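You operate a simulated robot arm through the tools that you are given. There is no shell and no other tool. Be economical: measure what you need, move in short steps, check, and stop when the job is done.

You are at the controls of a simulated robot arm. One attempt, no reset.

TASK
Take the glass pot and leave it on top of the black slate.

Only the result counts: the job must be done as asked and must still hold three seconds after the hand-in. Knocking over, shifting, dropping, spilling or breaking anything else fails it.

THE ROBOT
A 7-joint arm with a two-finger parallel gripper, fixed in place. Base frame: the origin is at the foot of the arm, x ahead of it, y to its left, z up; the work surface is at about z = 0. Lengths are in cm, angles in degrees, forces in N, time in s.
With the tool pointing down near the work surface it reaches from about 24 to 62 cm from the base axis. Its first joint turns from -66.0 to 66.0 degrees. Payload 2.6 kg.
The TCP is the grasp point between the finger pads, 3 cm short of the fingertips. In the tool frame z runs along the fingers and y along their closing line. The gripper opens to 9.4 cm. The fingers are 2.8 cm wide and 1 cm thick; the gripper's body (5 by 9.6 cm) begins 5.5 cm behind the TCP.
Orientation is that of the tool frame in the base frame, as a unit quaternion [w, x, y, z]. With the fingers straight down and closing along the base's y, the tool's x points along the base's -x, its y along +y and its z along -z.

THE INTERFACE
- The arm moves only by the tool servo_tool. Its argument "increments" is a list of rows, each a list of 3 entries, a list of its own where there are three numbers: the shift along the tool's x, y, z in units of 250 mm (1.0 is 250 mm), then the turn, a rotation vector about the tool's x, y, z in units of 45 degrees (1.0 is 45 degrees), then the finger opening in cm, from 0 to 9.4. In form: [[[x, y, z], [rx, ry, rz], hand], ...]. A call has 1 to 12 rows; each row is the pose to reach, as a shift and turn from the pose commanded when the call began, along the tool's axes at that moment. A call with a number of a shift or a turn outside -1 to 1 is refused whole. A row lasts 0.2 s, in which the tool goes at most 5 cm and 8.6 degrees; a call with a longer step from one row to the next is refused whole, and so is a gripper value outside its range. A pose out of reach is approached as far as the arm can. The call stops where the force on the tool passes 40 N (or 10 N more than at its start, if that is more) or the arm is blocked; 0.2 s more then pass. Each finger travels about 7.2 cm/s and halts on what it meets, pressing with about 27 N; the grip force reading is that of the motor and also rises with nothing between the fingers. The clock runs only during rows and for 0.2 s after the last one: add rows that repeat a pose to give the fingers time. The reply holds the time, the measured pose of the TCP, the force on the tool along the base axes, the opening and the grip force, in the units named above and with some noise, and new pictures: "show" is both (left out), scene, wrist or none.
- Cameras (640 x 400 px; columns grow to the right, rows downward): "scene" is fixed at [1.74, 42.14, 56.33]; the picture's right is [-0.91, -0.42, 0.00], its down [-0.24, 0.53, -0.81] and it looks along [0.34, -0.74, -0.58] (base axes); focal length 290 px, centre (320, 200). "wrist" rides on the gripper at [-3.7, 0, -5.8] in the tool frame; the picture's right is [0.00, -1.00, 0.00], its down [0.97, 0.00, -0.24] and it looks along [0.24, 0.00, 0.97] (tool axes); focal length 218 px, centre (320, 200). There is no depth. A picture from a camera that has moved, and an enlarged one, comes with that camera's place and axes in the base frame and with its lens.
- close_up(camera, box): a new picture of the part [left, top, right, bottom] of that camera's present view, enlarged. The clock stands still meanwhile.
- close_job(): hands the job in; it is judged then, once.

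Go step by step. Nothing tells you positions but the pictures and the camera data: compare them with the known pose of the tool, close in by small moves and look again before you grip or let go. The budget is 90 turns and 150 pictures, counting those below and the enlarged ones. Unless the task says otherwise, let go and move clear before handing in, and close with one line.

The tools are called after "Call:" by a JSON object that holds its "op" and its "data". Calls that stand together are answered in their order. servo_tool: Moves the arm, as the interface text tells. Its arguments: {"type":"object","properties":{"increments":{"type":"array","items":{"type":"array"}},"show":{"type":"string","enum":["both","scene","wrist","none"]}},"required":["increments"]} The other tools are called the same way: close_up (camera, box) takes an enlarged picture of a part of a camera's view; close_job () hands the job in.

At the start:

```text
t: 0.0
eef_pos: [31.2, -18.08, 35.84]
tcp_rot: [0.0, 0.0, 1.0, -0.001]
contact_force: [0.0, -0.5, 0.8]
opening: 9.38
gripper_force: 0.0
```

scene: 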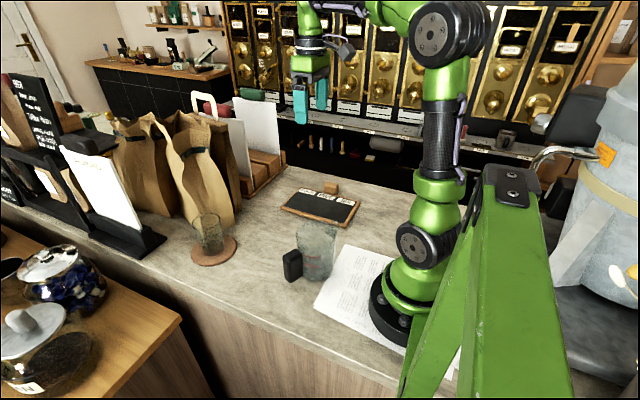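
wrist: 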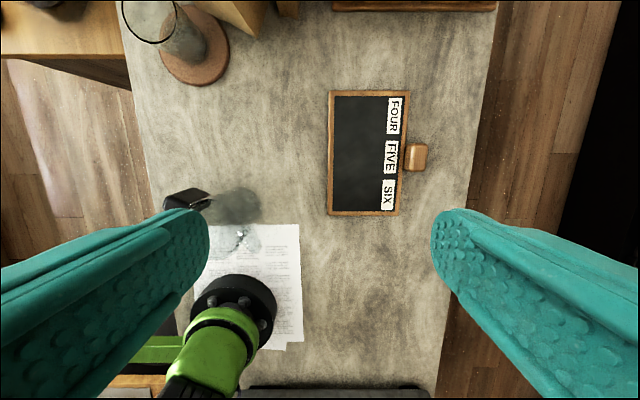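

I see a slate board with wooden frame, a glass vessel with a black handle near the paper, and another glass on a cork coaster. I'll zoom in to identify them.

Call:
{"op": "close_up", "data": {"camera": "scene", "box": [260, 170, 380, 300]}}

Call:
{"op": "close_up", "data": {"camera": "scene", "box": [170, 190, 270, 280]}}

Call:
{"op": "close_up", "data": {"camera": "wrist", "box": [110, 0, 460, 260]}}

```text
3.08 times, centred on (320, 235) of scene
camera zoom: at [1.74, 42.14, 56.33], right [-0.91, -0.42, 0.0], down [-0.24, 0.53, -0.81], along [0.34, -0.74, -0.58], focal length 892 px, centre (320, 92)
```

zoom: 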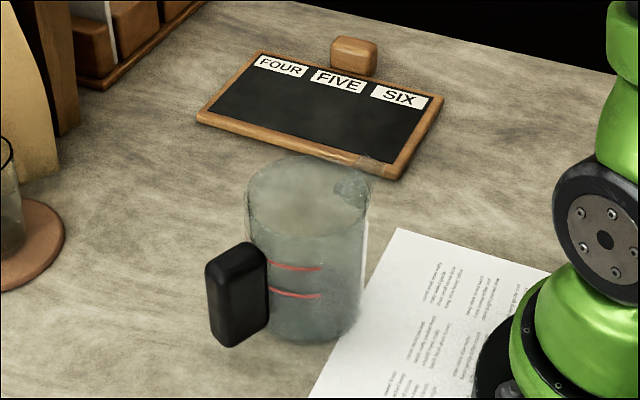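

```text
4.44 times, centred on (220, 235) of scene
camera zoom: at [1.74, 42.14, 56.33], right [-0.91, -0.42, 0.0], down [-0.24, 0.53, -0.81], along [0.34, -0.74, -0.58], focal length 1289 px, centre (764, 44)
```

zoom: 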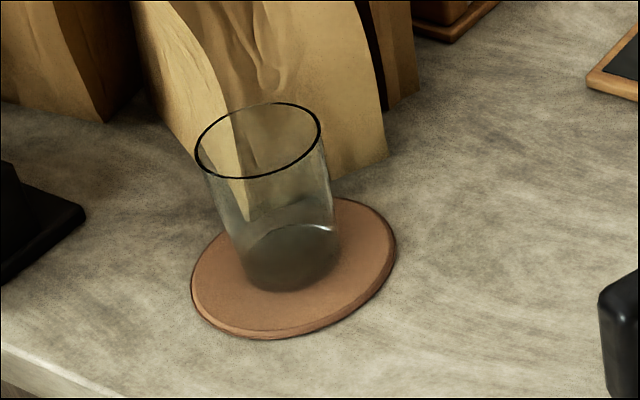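

```text
1.54 times, centred on (285, 130) of wrist
camera zoom: at [34.9, -18.03, 41.52], right [0.0, -1.0, 0.0], down [-0.97, 0.0, 0.24], along [-0.24, 0.0, -0.97], focal length 336 px, centre (374, 308)
```

zoom: 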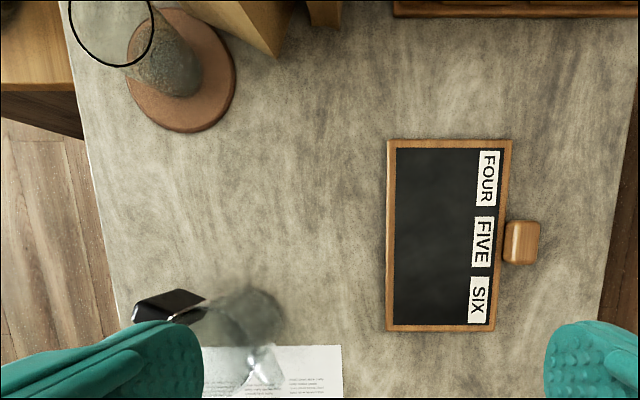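

The pot with the black handle stands at about (23, -2), close to the arm's inner reach. I'll move the wrist camera above it for a better look.

Call:
{"op": "servo_tool", "data": {"increments": [[[0, 0.12, 0], [0, 0, 0], 9.4], [[0, 0.26, 0], [0, 0, 0], 9.4], [[0, 0.4, 0], [0, 0, 0], 9.4], [[0, 0.54, 0], [0, 0, 0], 9.4], [[0, 0.64, 0], [0, 0, 0], 9.4], [[0, 0.64, 0], [0, 0, 0], 9.4]]}}

```text
t: 1.4
eef_pos: [31.15, -2.25, 35.83]
tcp_rot: [0.001, 0.0, 1.0, 0.0]
contact_force: [0.1, -0.2, -0.5]
opening: 9.38
gripper_force: 0.1
camera wrist: at [34.78, -2.15, 41.55], right [0.0, -1.0, 0.0], down [-0.97, 0.0, 0.24], along [-0.24, 0.0, -0.97], focal length 218 px, centre (320, 200)
```

scene: 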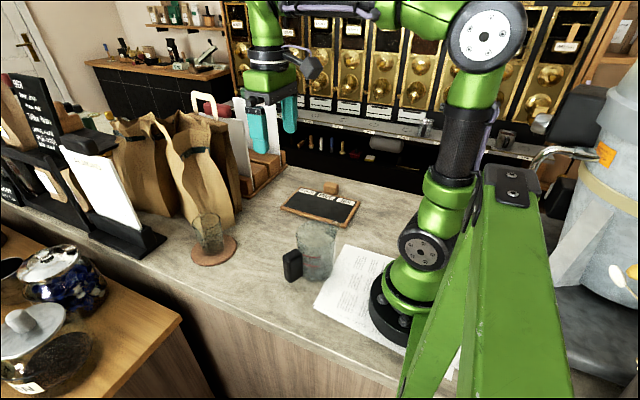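
wrist: 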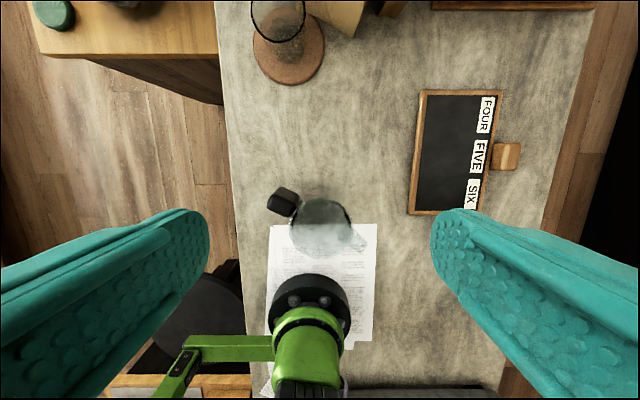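

Call:
{"op": "close_up", "data": {"camera": "wrist", "box": [250, 170, 390, 258]}}

Call:
{"op": "close_up", "data": {"camera": "scene", "box": [275, 210, 355, 290]}}

```text
4.55 times, centred on (320, 214) of wrist
camera zoom: at [34.78, -2.15, 41.55], right [0.0, -1.0, 0.0], down [-0.97, 0.0, 0.24], along [-0.24, 0.0, -0.97], focal length 992 px, centre (320, 136)
```

zoom: 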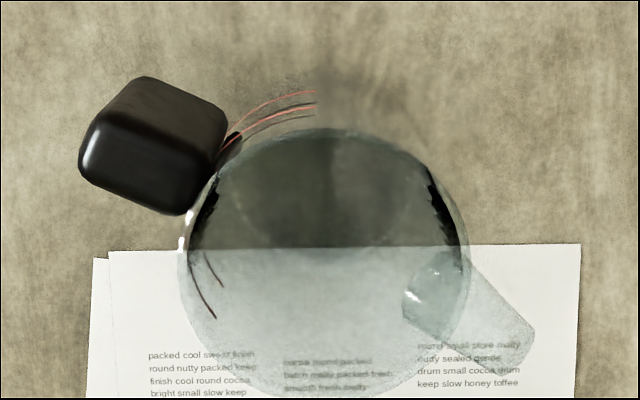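

```text
5.00 times, centred on (315, 250) of scene
camera zoom: at [1.74, 42.14, 56.33], right [-0.91, -0.42, 0.0], down [-0.24, 0.53, -0.81], along [0.34, -0.74, -0.58], focal length 1450 px, centre (345, -50)
```

zoom: 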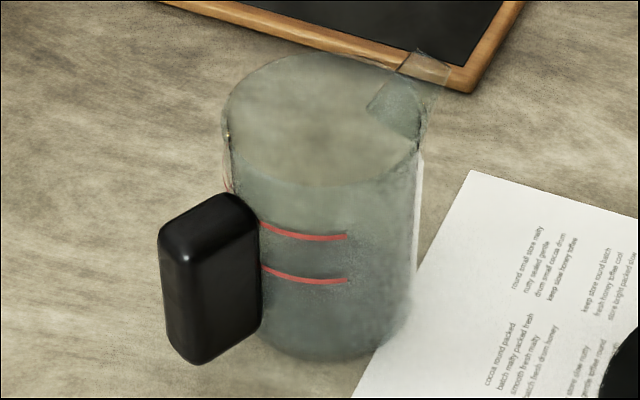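

The pot is a cylinder about 9.2 cm wide, too tight for the jaws. Its block handle is about 3.5 cm wide, at roughly (26.4, 3.6) with its top at z about 9.5, and points about 61° from +x, so I'll grip the handle from above. First I turn the tool and move over it.

Call:
{"op": "servo_tool", "data": {"increments": [[[0.03, 0.04, 0], [0, 0, -0.166], 9.4], [[0.06, 0.08, 0], [0, 0, -0.333], 9.4], [[0.1, 0.12, 0], [0, 0, -0.5], 9.4], [[0.13, 0.16, 0], [0, 0, -0.666], 9.4], [[0.16, 0.2, 0], [0, 0, -0.833], 9.4], [[0.19, 0.234, 0], [0, 0, -1.0], 9.4], [[0.19, 0.234, 0], [0, 0, -1.0], 9.4]], "show": "none"}}

Call:
{"op": "servo_tool", "data": {"increments": [[[0, 0, 0.1], [0, 0, -0.12], 9.4], [[0, 0, 0.22], [0, 0, -0.25], 9.4], [[0, 0, 0.35], [0, 0, -0.367], 9.4], [[0, 0, 0.5], [0, 0, -0.367], 9.4], [[0, 0, 0.6], [0, 0, -0.367], 9.4], [[0, 0, 0.6], [0, 0, -0.367], 9.4]]}}

```text
t: 3.0
eef_pos: [26.31, 3.67, 35.79]
tcp_rot: [0.0, -0.383, 0.924, 0.0]
contact_force: [-0.1, 0.5, -0.6]
opening: 9.41
gripper_force: 0.1
```

```text
t: 4.4
eef_pos: [26.49, 3.82, 20.73]
tcp_rot: [0.0, -0.511, 0.86, 0.0]
contact_force: [1.1, -0.4, 0.9]
opening: 9.37
gripper_force: 0.1
camera wrist: at [28.18, 7.14, 26.37], right [0.88, -0.48, 0.0], down [-0.46, -0.85, 0.24], along [-0.11, -0.21, -0.97], focal length 218 px, centre (320, 200)
```

scene: 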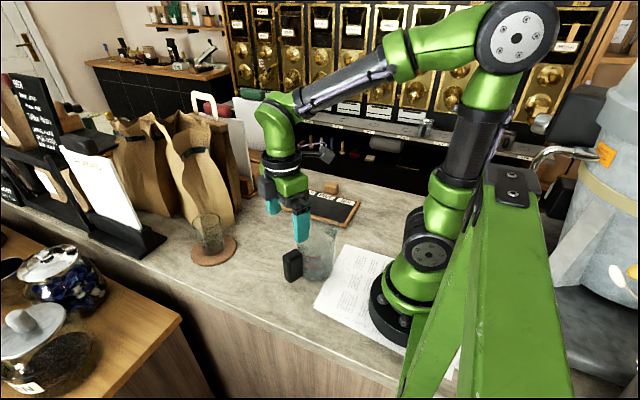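
wrist: 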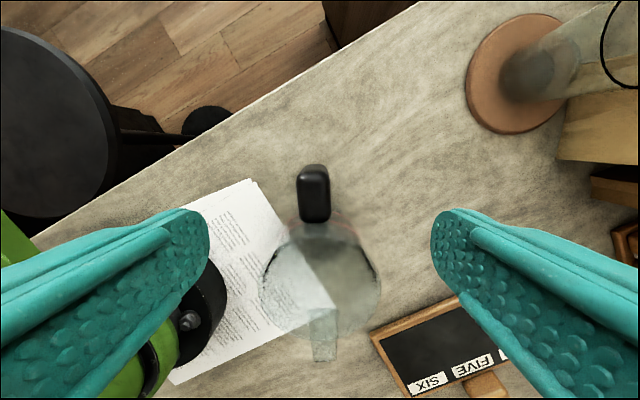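

Call:
{"op": "close_up", "data": {"camera": "wrist", "box": [240, 150, 400, 370]}}

```text
1.82 times, centred on (320, 260) of wrist
camera zoom: at [28.18, 7.14, 26.37], right [0.88, -0.48, 0.0], down [-0.46, -0.85, 0.24], along [-0.11, -0.21, -0.97], focal length 397 px, centre (320, 91)
```

zoom: 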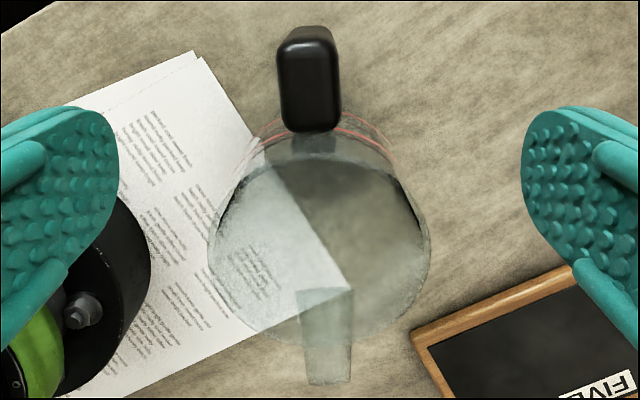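

The handle is nearly aligned: it needs about 0.45 cm along tool y and about 4° more turn. I'll correct that and come down to z about 12.5.

Call:
{"op": "servo_tool", "data": {"increments": [[[0, 0.019, 0.1], [0, 0, -0.089], 9.4], [[0, 0.019, 0.2], [0, 0, -0.089], 9.4], [[0, 0.019, 0.3], [0, 0, -0.089], 9.4], [[0, 0.019, 0.328], [0, 0, -0.089], 9.4], [[0, 0.019, 0.328], [0, 0, -0.089], 9.4]]}}

Call:
{"op": "close_up", "data": {"camera": "scene", "box": [255, 190, 355, 290]}}

```text
t: 5.6
eef_pos: [26.29, 4.08, 12.46]
tcp_rot: [0.0, -0.541, 0.841, 0.0]
contact_force: [0.1, 0.7, 0.9]
opening: 9.4
gripper_force: 0.0
camera wrist: at [27.75, 7.53, 18.22], right [0.91, -0.42, 0.0], down [-0.4, -0.88, 0.24], along [-0.1, -0.22, -0.97], focal length 218 px, centre (320, 200)
```

scene: 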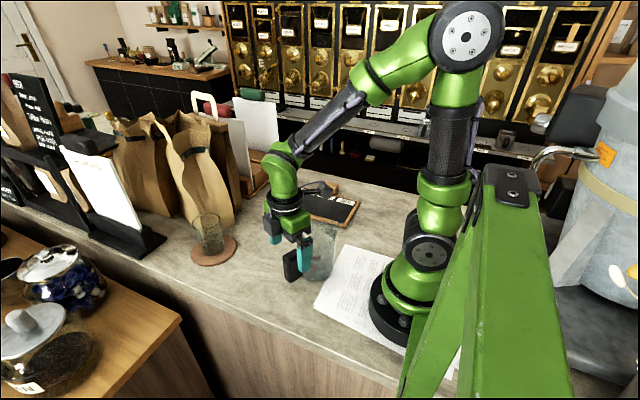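
wrist: 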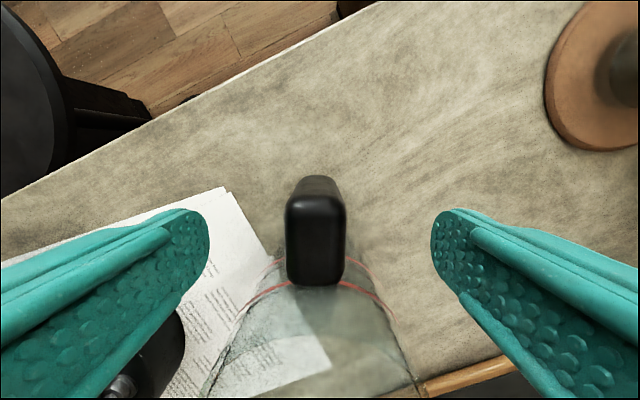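

```text
4.00 times, centred on (305, 240) of scene
camera zoom: at [1.74, 42.14, 56.33], right [-0.91, -0.42, 0.0], down [-0.24, 0.53, -0.81], along [0.34, -0.74, -0.58], focal length 1160 px, centre (380, 40)
```

zoom: 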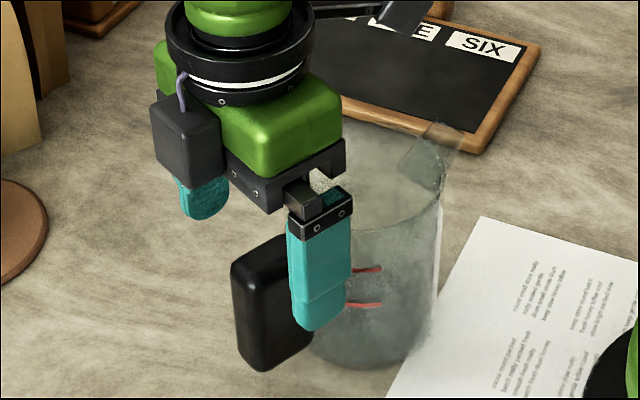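

The handle is centred between the open fingers. I'll descend to z about 7.6, keeping the gripper body above the rim.

Call:
{"op": "servo_tool", "data": {"increments": [[[0, 0, 0.06], [0, 0, 0], 9.4], [[0, 0, 0.12], [0, 0, 0], 9.4], [[0, 0, 0.16], [0, 0, 0], 9.4], [[0, 0, 0.18], [0, 0, 0], 9.4], [[0, 0, 0.194], [0, 0, 0], 9.4], [[0, 0, 0.194], [0, 0, 0], 9.4]]}}

Call:
{"op": "close_up", "data": {"camera": "scene", "box": [255, 190, 355, 290]}}

```text
t: 7.0
eef_pos: [26.17, 3.97, 7.69]
tcp_rot: [0.0, -0.541, 0.841, -0.001]
contact_force: [0.1, -0.4, 0.6]
opening: 9.38
gripper_force: 0.0
camera wrist: at [27.6, 7.37, 13.41], right [0.91, -0.42, 0.0], down [-0.4, -0.88, 0.24], along [-0.1, -0.22, -0.97], focal length 218 px, centre (320, 200)
```

scene: 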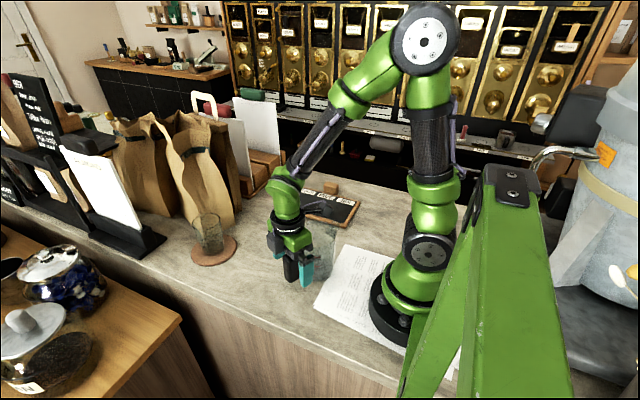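
wrist: 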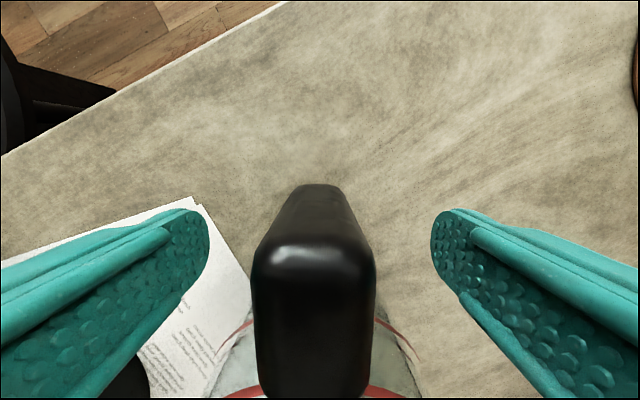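

```text
4.00 times, centred on (305, 240) of scene
camera zoom: at [1.74, 42.14, 56.33], right [-0.91, -0.42, 0.0], down [-0.24, 0.53, -0.81], along [0.34, -0.74, -0.58], focal length 1160 px, centre (380, 40)
```

zoom: 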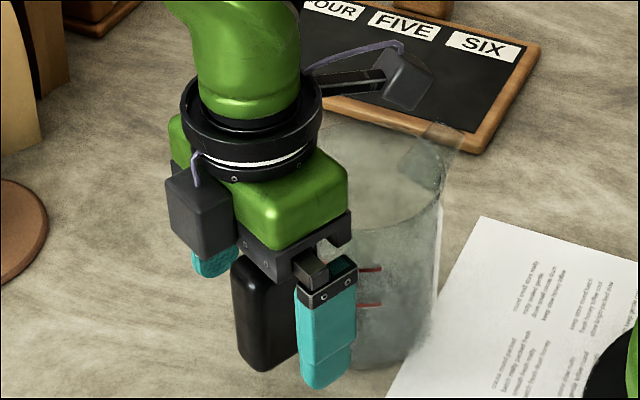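

The handle sits between the fingers with no contact. Closing now.

Call:
{"op": "servo_tool", "data": {"increments": [[[0, 0, 0], [0, 0, 0], 7], [[0, 0, 0], [0, 0, 0], 5], [[0, 0, 0], [0, 0, 0], 3.5], [[0, 0, 0], [0, 0, 0], 2.6], [[0, 0, 0], [0, 0, 0], 1.5], [[0, 0, 0], [0, 0, 0], 0.5], [[0, 0, 0], [0, 0, 0], 0], [[0, 0, 0], [0, 0, 0], 0], [[0, 0, 0], [0, 0, 0], 0]]}}

```text
t: 9.0
eef_pos: [26.09, 4.0, 7.75]
tcp_rot: [0.0, -0.542, 0.84, 0.001]
contact_force: [-0.3, -0.1, 0.7]
opening: 3.25
gripper_force: 26.8
camera wrist: at [27.6, 7.36, 13.42], right [0.91, -0.41, 0.0], down [-0.4, -0.88, 0.24], along [-0.1, -0.22, -0.97], focal length 218 px, centre (320, 200)
```

scene: 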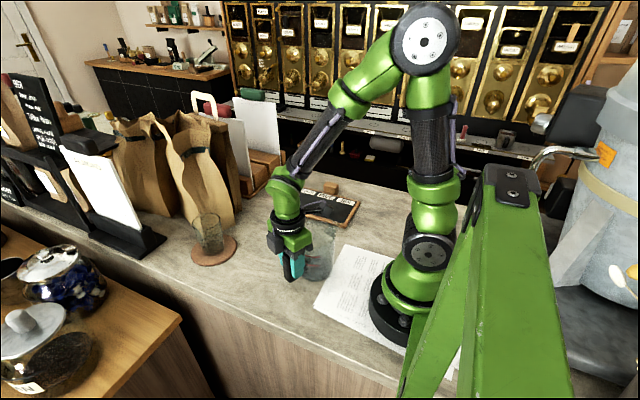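
wrist: 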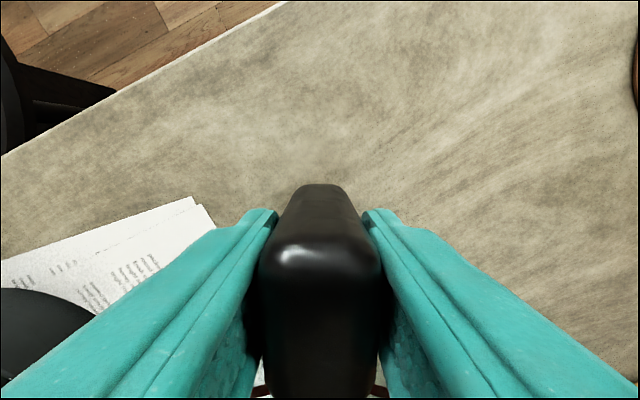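

Gripped at 3.25 cm with full force. I'll lift about 2 cm slowly and check for slip or tilt.

Call:
{"op": "servo_tool", "data": {"increments": [[[0, 0, -0.01], [0, 0, 0], 0], [[0, 0, -0.02], [0, 0, 0], 0], [[0, 0, -0.035], [0, 0, 0], 0], [[0, 0, -0.05], [0, 0, 0], 0], [[0, 0, -0.065], [0, 0, 0], 0], [[0, 0, -0.08], [0, 0, 0], 0], [[0, 0, -0.08], [0, 0, 0], 0]]}}

Call:
{"op": "close_up", "data": {"camera": "scene", "box": [255, 190, 355, 290]}}

```text
t: 10.6
eef_pos: [26.11, 3.92, 9.86]
tcp_rot: [0.0, -0.541, 0.841, 0.0]
contact_force: [0.1, -1.0, -3.9]
opening: 3.24
gripper_force: 27.2
camera wrist: at [27.63, 7.45, 15.49], right [0.91, -0.41, 0.0], down [-0.4, -0.88, 0.24], along [-0.1, -0.22, -0.97], focal length 218 px, centre (320, 200)
```

scene: 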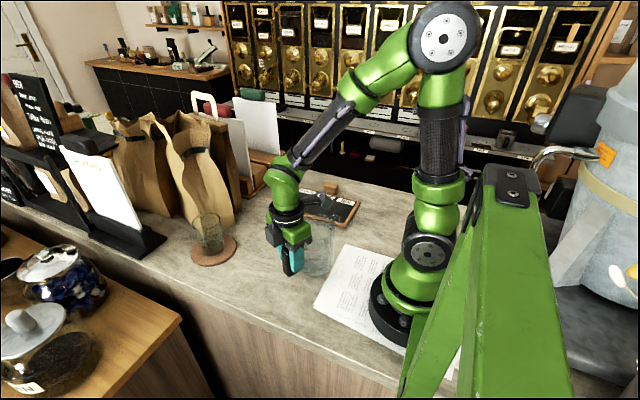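
wrist: 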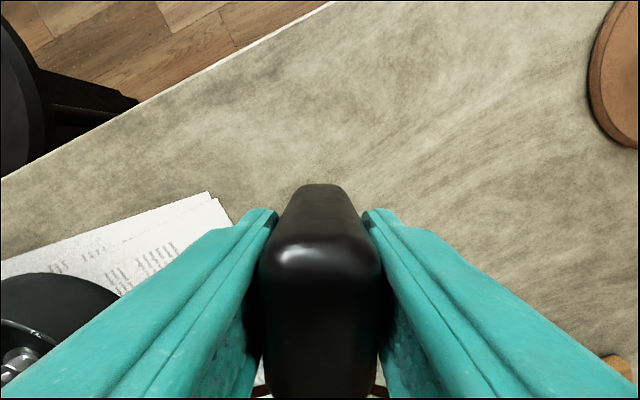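

```text
4.00 times, centred on (305, 240) of scene
camera zoom: at [1.74, 42.14, 56.33], right [-0.91, -0.42, 0.0], down [-0.24, 0.53, -0.81], along [0.34, -0.74, -0.58], focal length 1160 px, centre (380, 40)
```

zoom: 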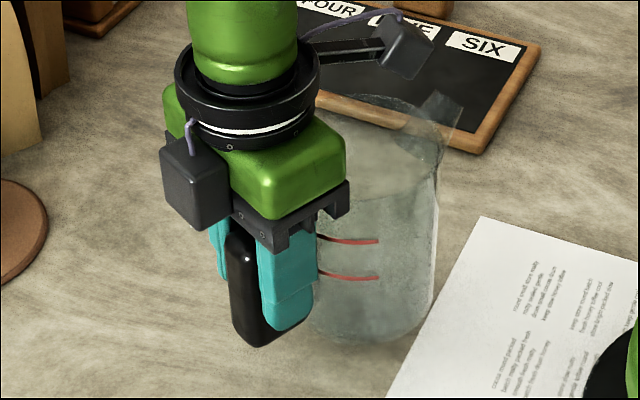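

The pot is held rigidly (about 4 N, no tilt). I'll lift it further, then carry it level over the slate.

Call:
{"op": "servo_tool", "data": {"increments": [[[0, 0, -0.02], [0, 0, 0], 0], [[0, 0, -0.05], [0, 0, 0], 0], [[0, 0, -0.09], [0, 0, 0], 0], [[0, 0, -0.13], [0, 0, 0], 0], [[0, 0, -0.17], [0, 0, 0], 0], [[0, 0, -0.19], [0, 0, 0], 0], [[0, 0, -0.2], [0, 0, 0], 0]], "show": "none"}}

Call:
{"op": "servo_tool", "data": {"increments": [[[0.02, -0.021, 0], [0, 0, 0], 0], [[0.06, -0.064, 0], [0, 0, 0], 0], [[0.12, -0.128, 0], [0, 0, 0], 0], [[0.19, -0.203, 0], [0, 0, 0], 0], [[0.26, -0.277, 0], [0, 0, 0], 0], [[0.33, -0.352, 0], [0, 0, 0], 0], [[0.4, -0.427, 0], [0, 0, 0], 0], [[0.47, -0.501, 0], [0, 0, 0], 0], [[0.54, -0.576, 0], [0, 0, 0], 0], [[0.61, -0.651, 0], [0, 0, 0], 0], [[0.66, -0.704, 0], [0, 0, 0], 0], [[0.692, -0.738, 0], [0, 0, 0], 0]]}}

Call:
{"op": "close_up", "data": {"camera": "scene", "box": [250, 120, 390, 260]}}

```text
t: 12.2
eef_pos: [26.07, 4.05, 14.66]
tcp_rot: [0.0, -0.541, 0.841, 0.0]
contact_force: [-0.4, -0.2, -4.8]
opening: 3.25
gripper_force: 27.2
```

```text
t: 14.8
eef_pos: [35.47, -19.44, 14.6]
tcp_rot: [0.0, -0.541, 0.841, 0.0]
contact_force: [0.5, -0.4, -4.0]
opening: 3.23
gripper_force: 27.9
camera wrist: at [36.99, -16.0, 20.33], right [0.91, -0.42, 0.0], down [-0.4, -0.88, 0.24], along [-0.1, -0.22, -0.97], focal length 218 px, centre (320, 200)
```

scene: 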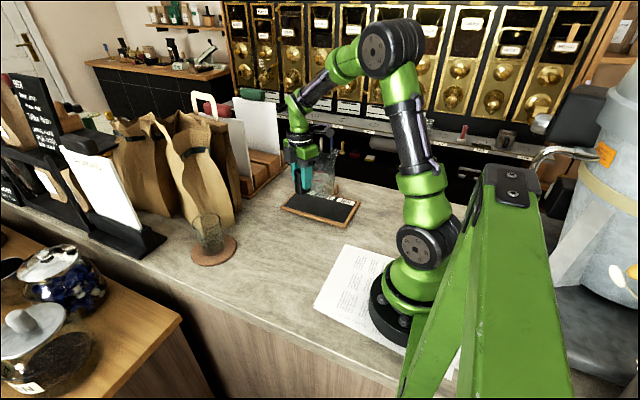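
wrist: 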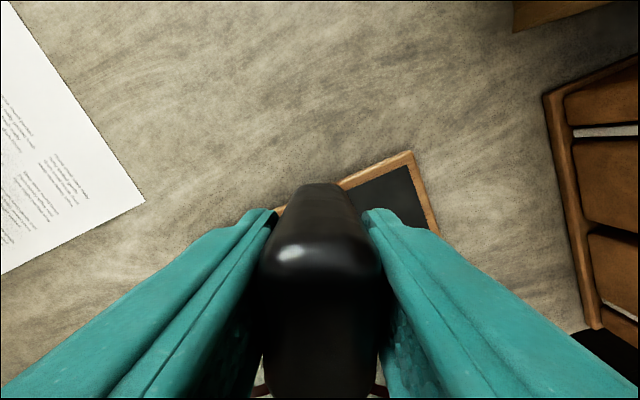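

```text
2.86 times, centred on (320, 190) of scene
camera zoom: at [1.74, 42.14, 56.33], right [-0.91, -0.42, 0.0], down [-0.24, 0.53, -0.81], along [0.34, -0.74, -0.58], focal length 829 px, centre (320, 229)
```

zoom: 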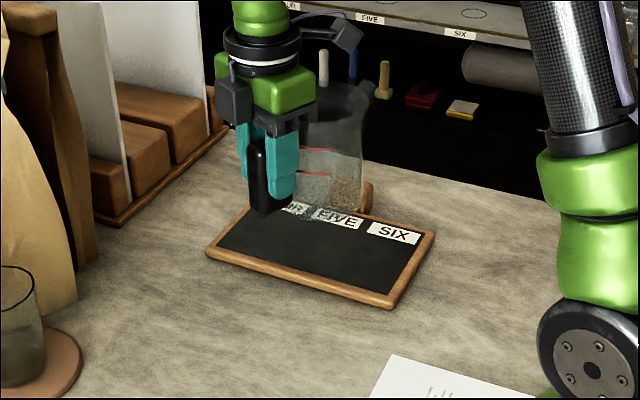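

The pot is over the slate, with its centre at about (32.7, -25.5). I'll nudge it 0.4 cm away from the near frame and lower to just above the surface.

Call:
{"op": "servo_tool", "data": {"increments": [[[0.006, -0.003, 0.02], [0, 0, 0], 0], [[0.0146, -0.0066, 0.05], [0, 0, 0], 0], [[0.0146, -0.0066, 0.09], [0, 0, 0], 0], [[0.0146, -0.0066, 0.13], [0, 0, 0], 0], [[0.0146, -0.0066, 0.17], [0, 0, 0], 0], [[0.0146, -0.0066, 0.195], [0, 0, 0], 0], [[0.0146, -0.0066, 0.21], [0, 0, 0], 0], [[0.0146, -0.0066, 0.21], [0, 0, 0], 0]], "show": "scene"}}

Call:
{"op": "close_up", "data": {"camera": "scene", "box": [270, 140, 370, 240]}}

```text
t: 16.6
eef_pos: [35.62, -19.68, 9.51]
tcp_rot: [0.0, -0.541, 0.841, 0.0]
contact_force: [-0.3, -0.5, -4.6]
opening: 3.24
gripper_force: 27.1
```

scene: 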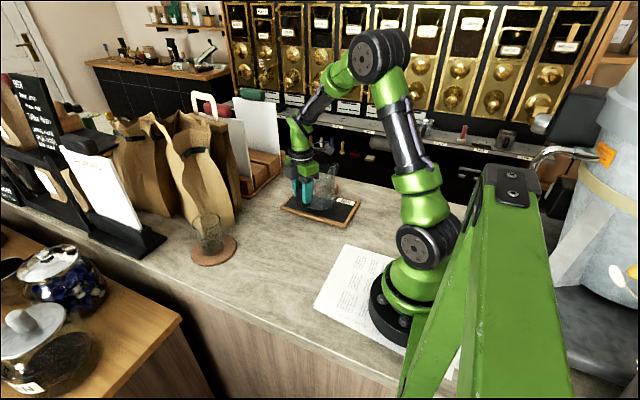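

```text
4.00 times, centred on (320, 190) of scene
camera zoom: at [1.74, 42.14, 56.33], right [-0.91, -0.42, 0.0], down [-0.24, 0.53, -0.81], along [0.34, -0.74, -0.58], focal length 1160 px, centre (320, 240)
```

zoom: 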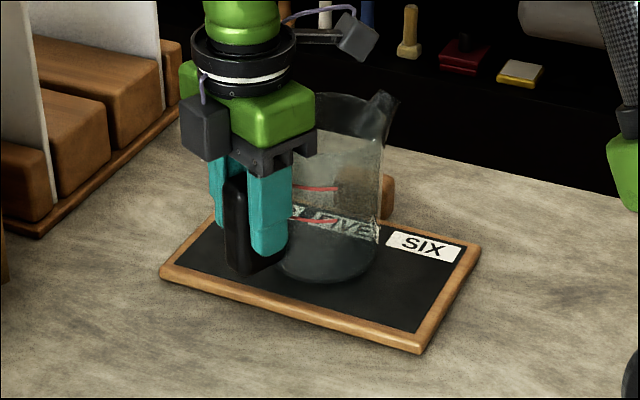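

The base is above the black area, inside the frame. I'll lower it in small steps until the slate takes the weight.

Call:
{"op": "servo_tool", "data": {"increments": [[[0, 0, 0.005], [0, 0, 0], 0], [[0, 0, 0.01], [0, 0, 0], 0], [[0, 0, 0.015], [0, 0, 0], 0], [[0, 0, 0.02], [0, 0, 0], 0], [[0, 0, 0.02], [0, 0, 0], 0]], "show": "none"}}

```text
t: 17.8
eef_pos: [35.76, -19.77, 8.96]
tcp_rot: [0.0, -0.541, 0.841, 0.0]
contact_force: [-0.5, 0.1, -4.2]
opening: 3.24
gripper_force: 27.3
```

No contact yet, so I continue down.

Call:
{"op": "servo_tool", "data": {"increments": [[[0, 0, 0.003], [0, 0, 0], 0], [[0, 0, 0.006], [0, 0, 0], 0], [[0, 0, 0.009], [0, 0, 0], 0], [[0, 0, 0.009], [0, 0, 0], 0]], "show": "none"}}

```text
t: 18.8
eef_pos: [35.76, -19.88, 8.85]
tcp_rot: [0.0, -0.541, 0.841, -0.001]
contact_force: [-3.2, 0.4, 5.5]
opening: 3.2
gripper_force: 27.2
```

Contact: the force went from -4 to +5.5 N. I'll check the picture before releasing.

Call:
{"op": "close_up", "data": {"camera": "scene", "box": [270, 140, 370, 240]}}

```text
4.00 times, centred on (320, 190) of scene
camera zoom: at [1.74, 42.14, 56.33], right [-0.91, -0.42, 0.0], down [-0.24, 0.53, -0.81], along [0.34, -0.74, -0.58], focal length 1160 px, centre (320, 240)
```

zoom: 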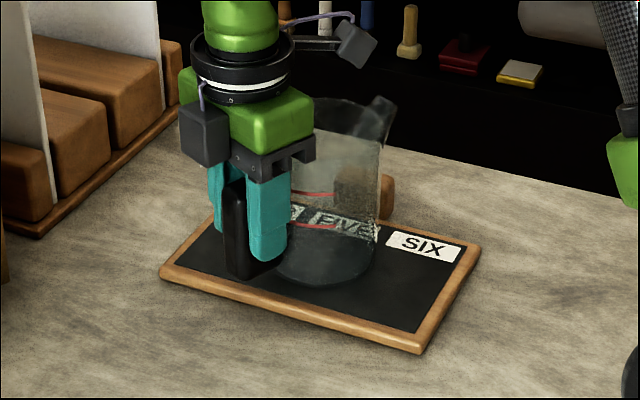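

It rests inside the frame. I'll relax the push slightly, then open the fingers gently.

Call:
{"op": "servo_tool", "data": {"increments": [[[0, 0, -0.003], [0, 0, 0], 0], [[0, 0, -0.003], [0, 0, 0], 2.9], [[0, 0, -0.003], [0, 0, 0], 3.4], [[0, 0, -0.003], [0, 0, 0], 4], [[0, 0, -0.003], [0, 0, 0], 5], [[0, 0, -0.003], [0, 0, 0], 6.5], [[0, 0, -0.003], [0, 0, 0], 8], [[0, 0, -0.003], [0, 0, 0], 9.4], [[0, 0, -0.003], [0, 0, 0], 9.4]]}}

Call:
{"op": "close_up", "data": {"camera": "scene", "box": [270, 140, 370, 240]}}

```text
t: 20.8
eef_pos: [35.68, -19.89, 9.08]
tcp_rot: [0.0, -0.542, 0.841, 0.0]
contact_force: [-0.5, -0.9, 0.6]
opening: 9.4
gripper_force: 0.1
camera wrist: at [37.16, -16.37, 14.67], right [0.91, -0.42, 0.0], down [-0.4, -0.88, 0.24], along [-0.1, -0.22, -0.97], focal length 218 px, centre (320, 200)
```

scene: 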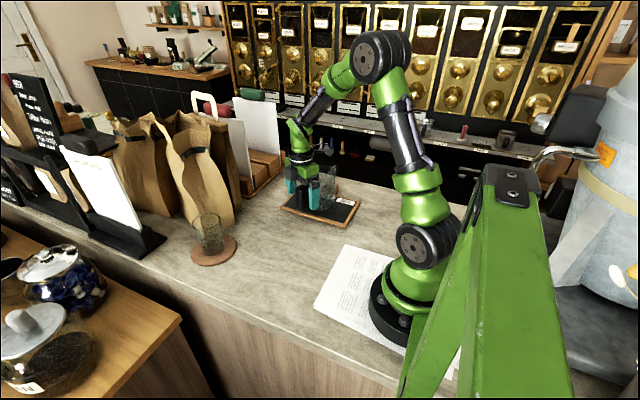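
wrist: 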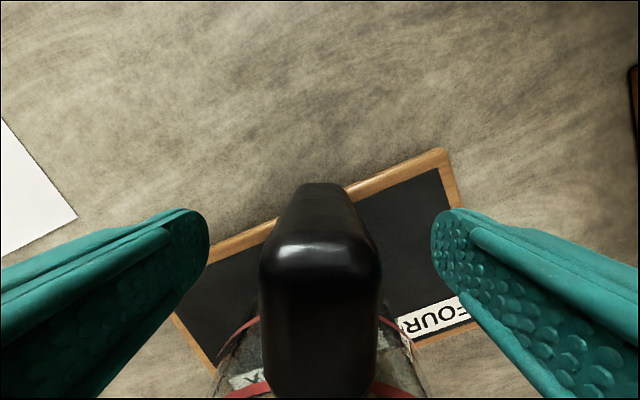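

```text
4.00 times, centred on (320, 190) of scene
camera zoom: at [1.74, 42.14, 56.33], right [-0.91, -0.42, 0.0], down [-0.24, 0.53, -0.81], along [0.34, -0.74, -0.58], focal length 1160 px, centre (320, 240)
```

zoom: 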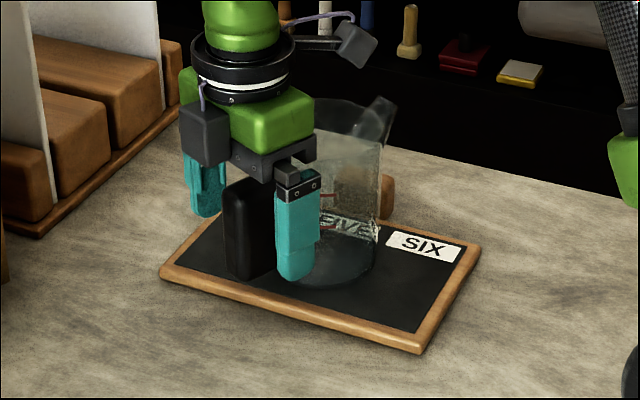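

The pot is released and standing on the slate. I'll raise the gripper straight up and check.

Call:
{"op": "servo_tool", "data": {"increments": [[[0, 0, -0.03], [0, 0, 0], 9.4], [[0, 0, -0.1], [0, 0, 0], 9.4], [[0, 0, -0.2], [0, 0, 0], 9.4], [[0, 0, -0.32], [0, 0, 0], 9.4], [[0, 0, -0.44], [0, 0, 0], 9.4], [[0, 0, -0.56], [0, 0, 0], 9.4], [[0, 0, -0.6], [0, 0, 0], 9.4], [[0, 0, -0.6], [0, 0, 0], 9.4]]}}

Call:
{"op": "close_up", "data": {"camera": "scene", "box": [270, 140, 370, 240]}}

```text
t: 22.6
eef_pos: [35.85, -19.82, 24.06]
tcp_rot: [0.0, -0.541, 0.841, 0.0]
contact_force: [-0.1, 0.0, -0.7]
opening: 9.39
gripper_force: 0.1
camera wrist: at [37.27, -16.34, 29.77], right [0.91, -0.41, 0.0], down [-0.4, -0.88, 0.24], along [-0.1, -0.22, -0.97], focal length 218 px, centre (320, 200)
```

scene: 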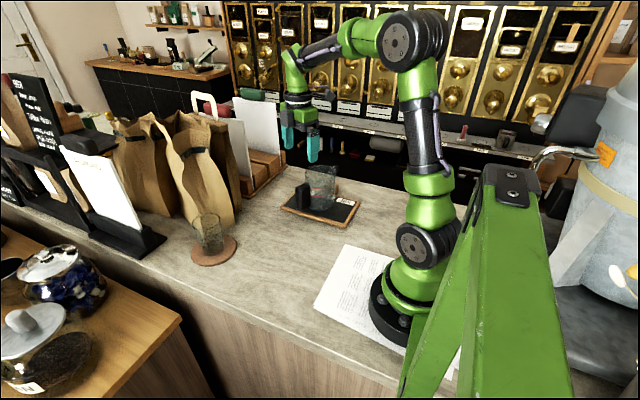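
wrist: 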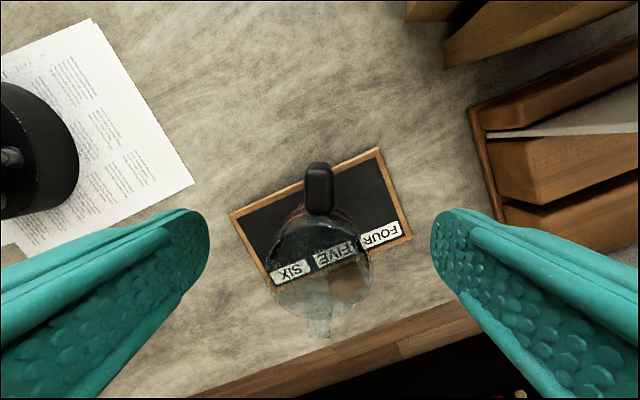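

```text
4.00 times, centred on (320, 190) of scene
camera zoom: at [1.74, 42.14, 56.33], right [-0.91, -0.42, 0.0], down [-0.24, 0.53, -0.81], along [0.34, -0.74, -0.58], focal length 1160 px, centre (320, 240)
```

zoom: 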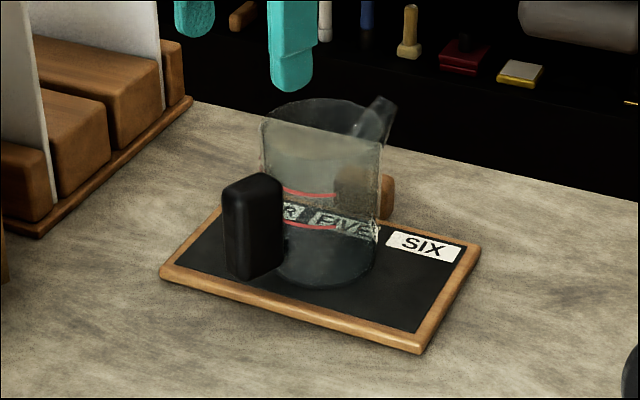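

The pot stands upright on the slate, the gripper is clear and nothing else has moved. Handing in.

Call:
{"op": "close_job", "data": {}}

```text
The job is handed in.
```

The glass pot is standing upright on the black slate, the gripper is clear of it, and the job is handed in.
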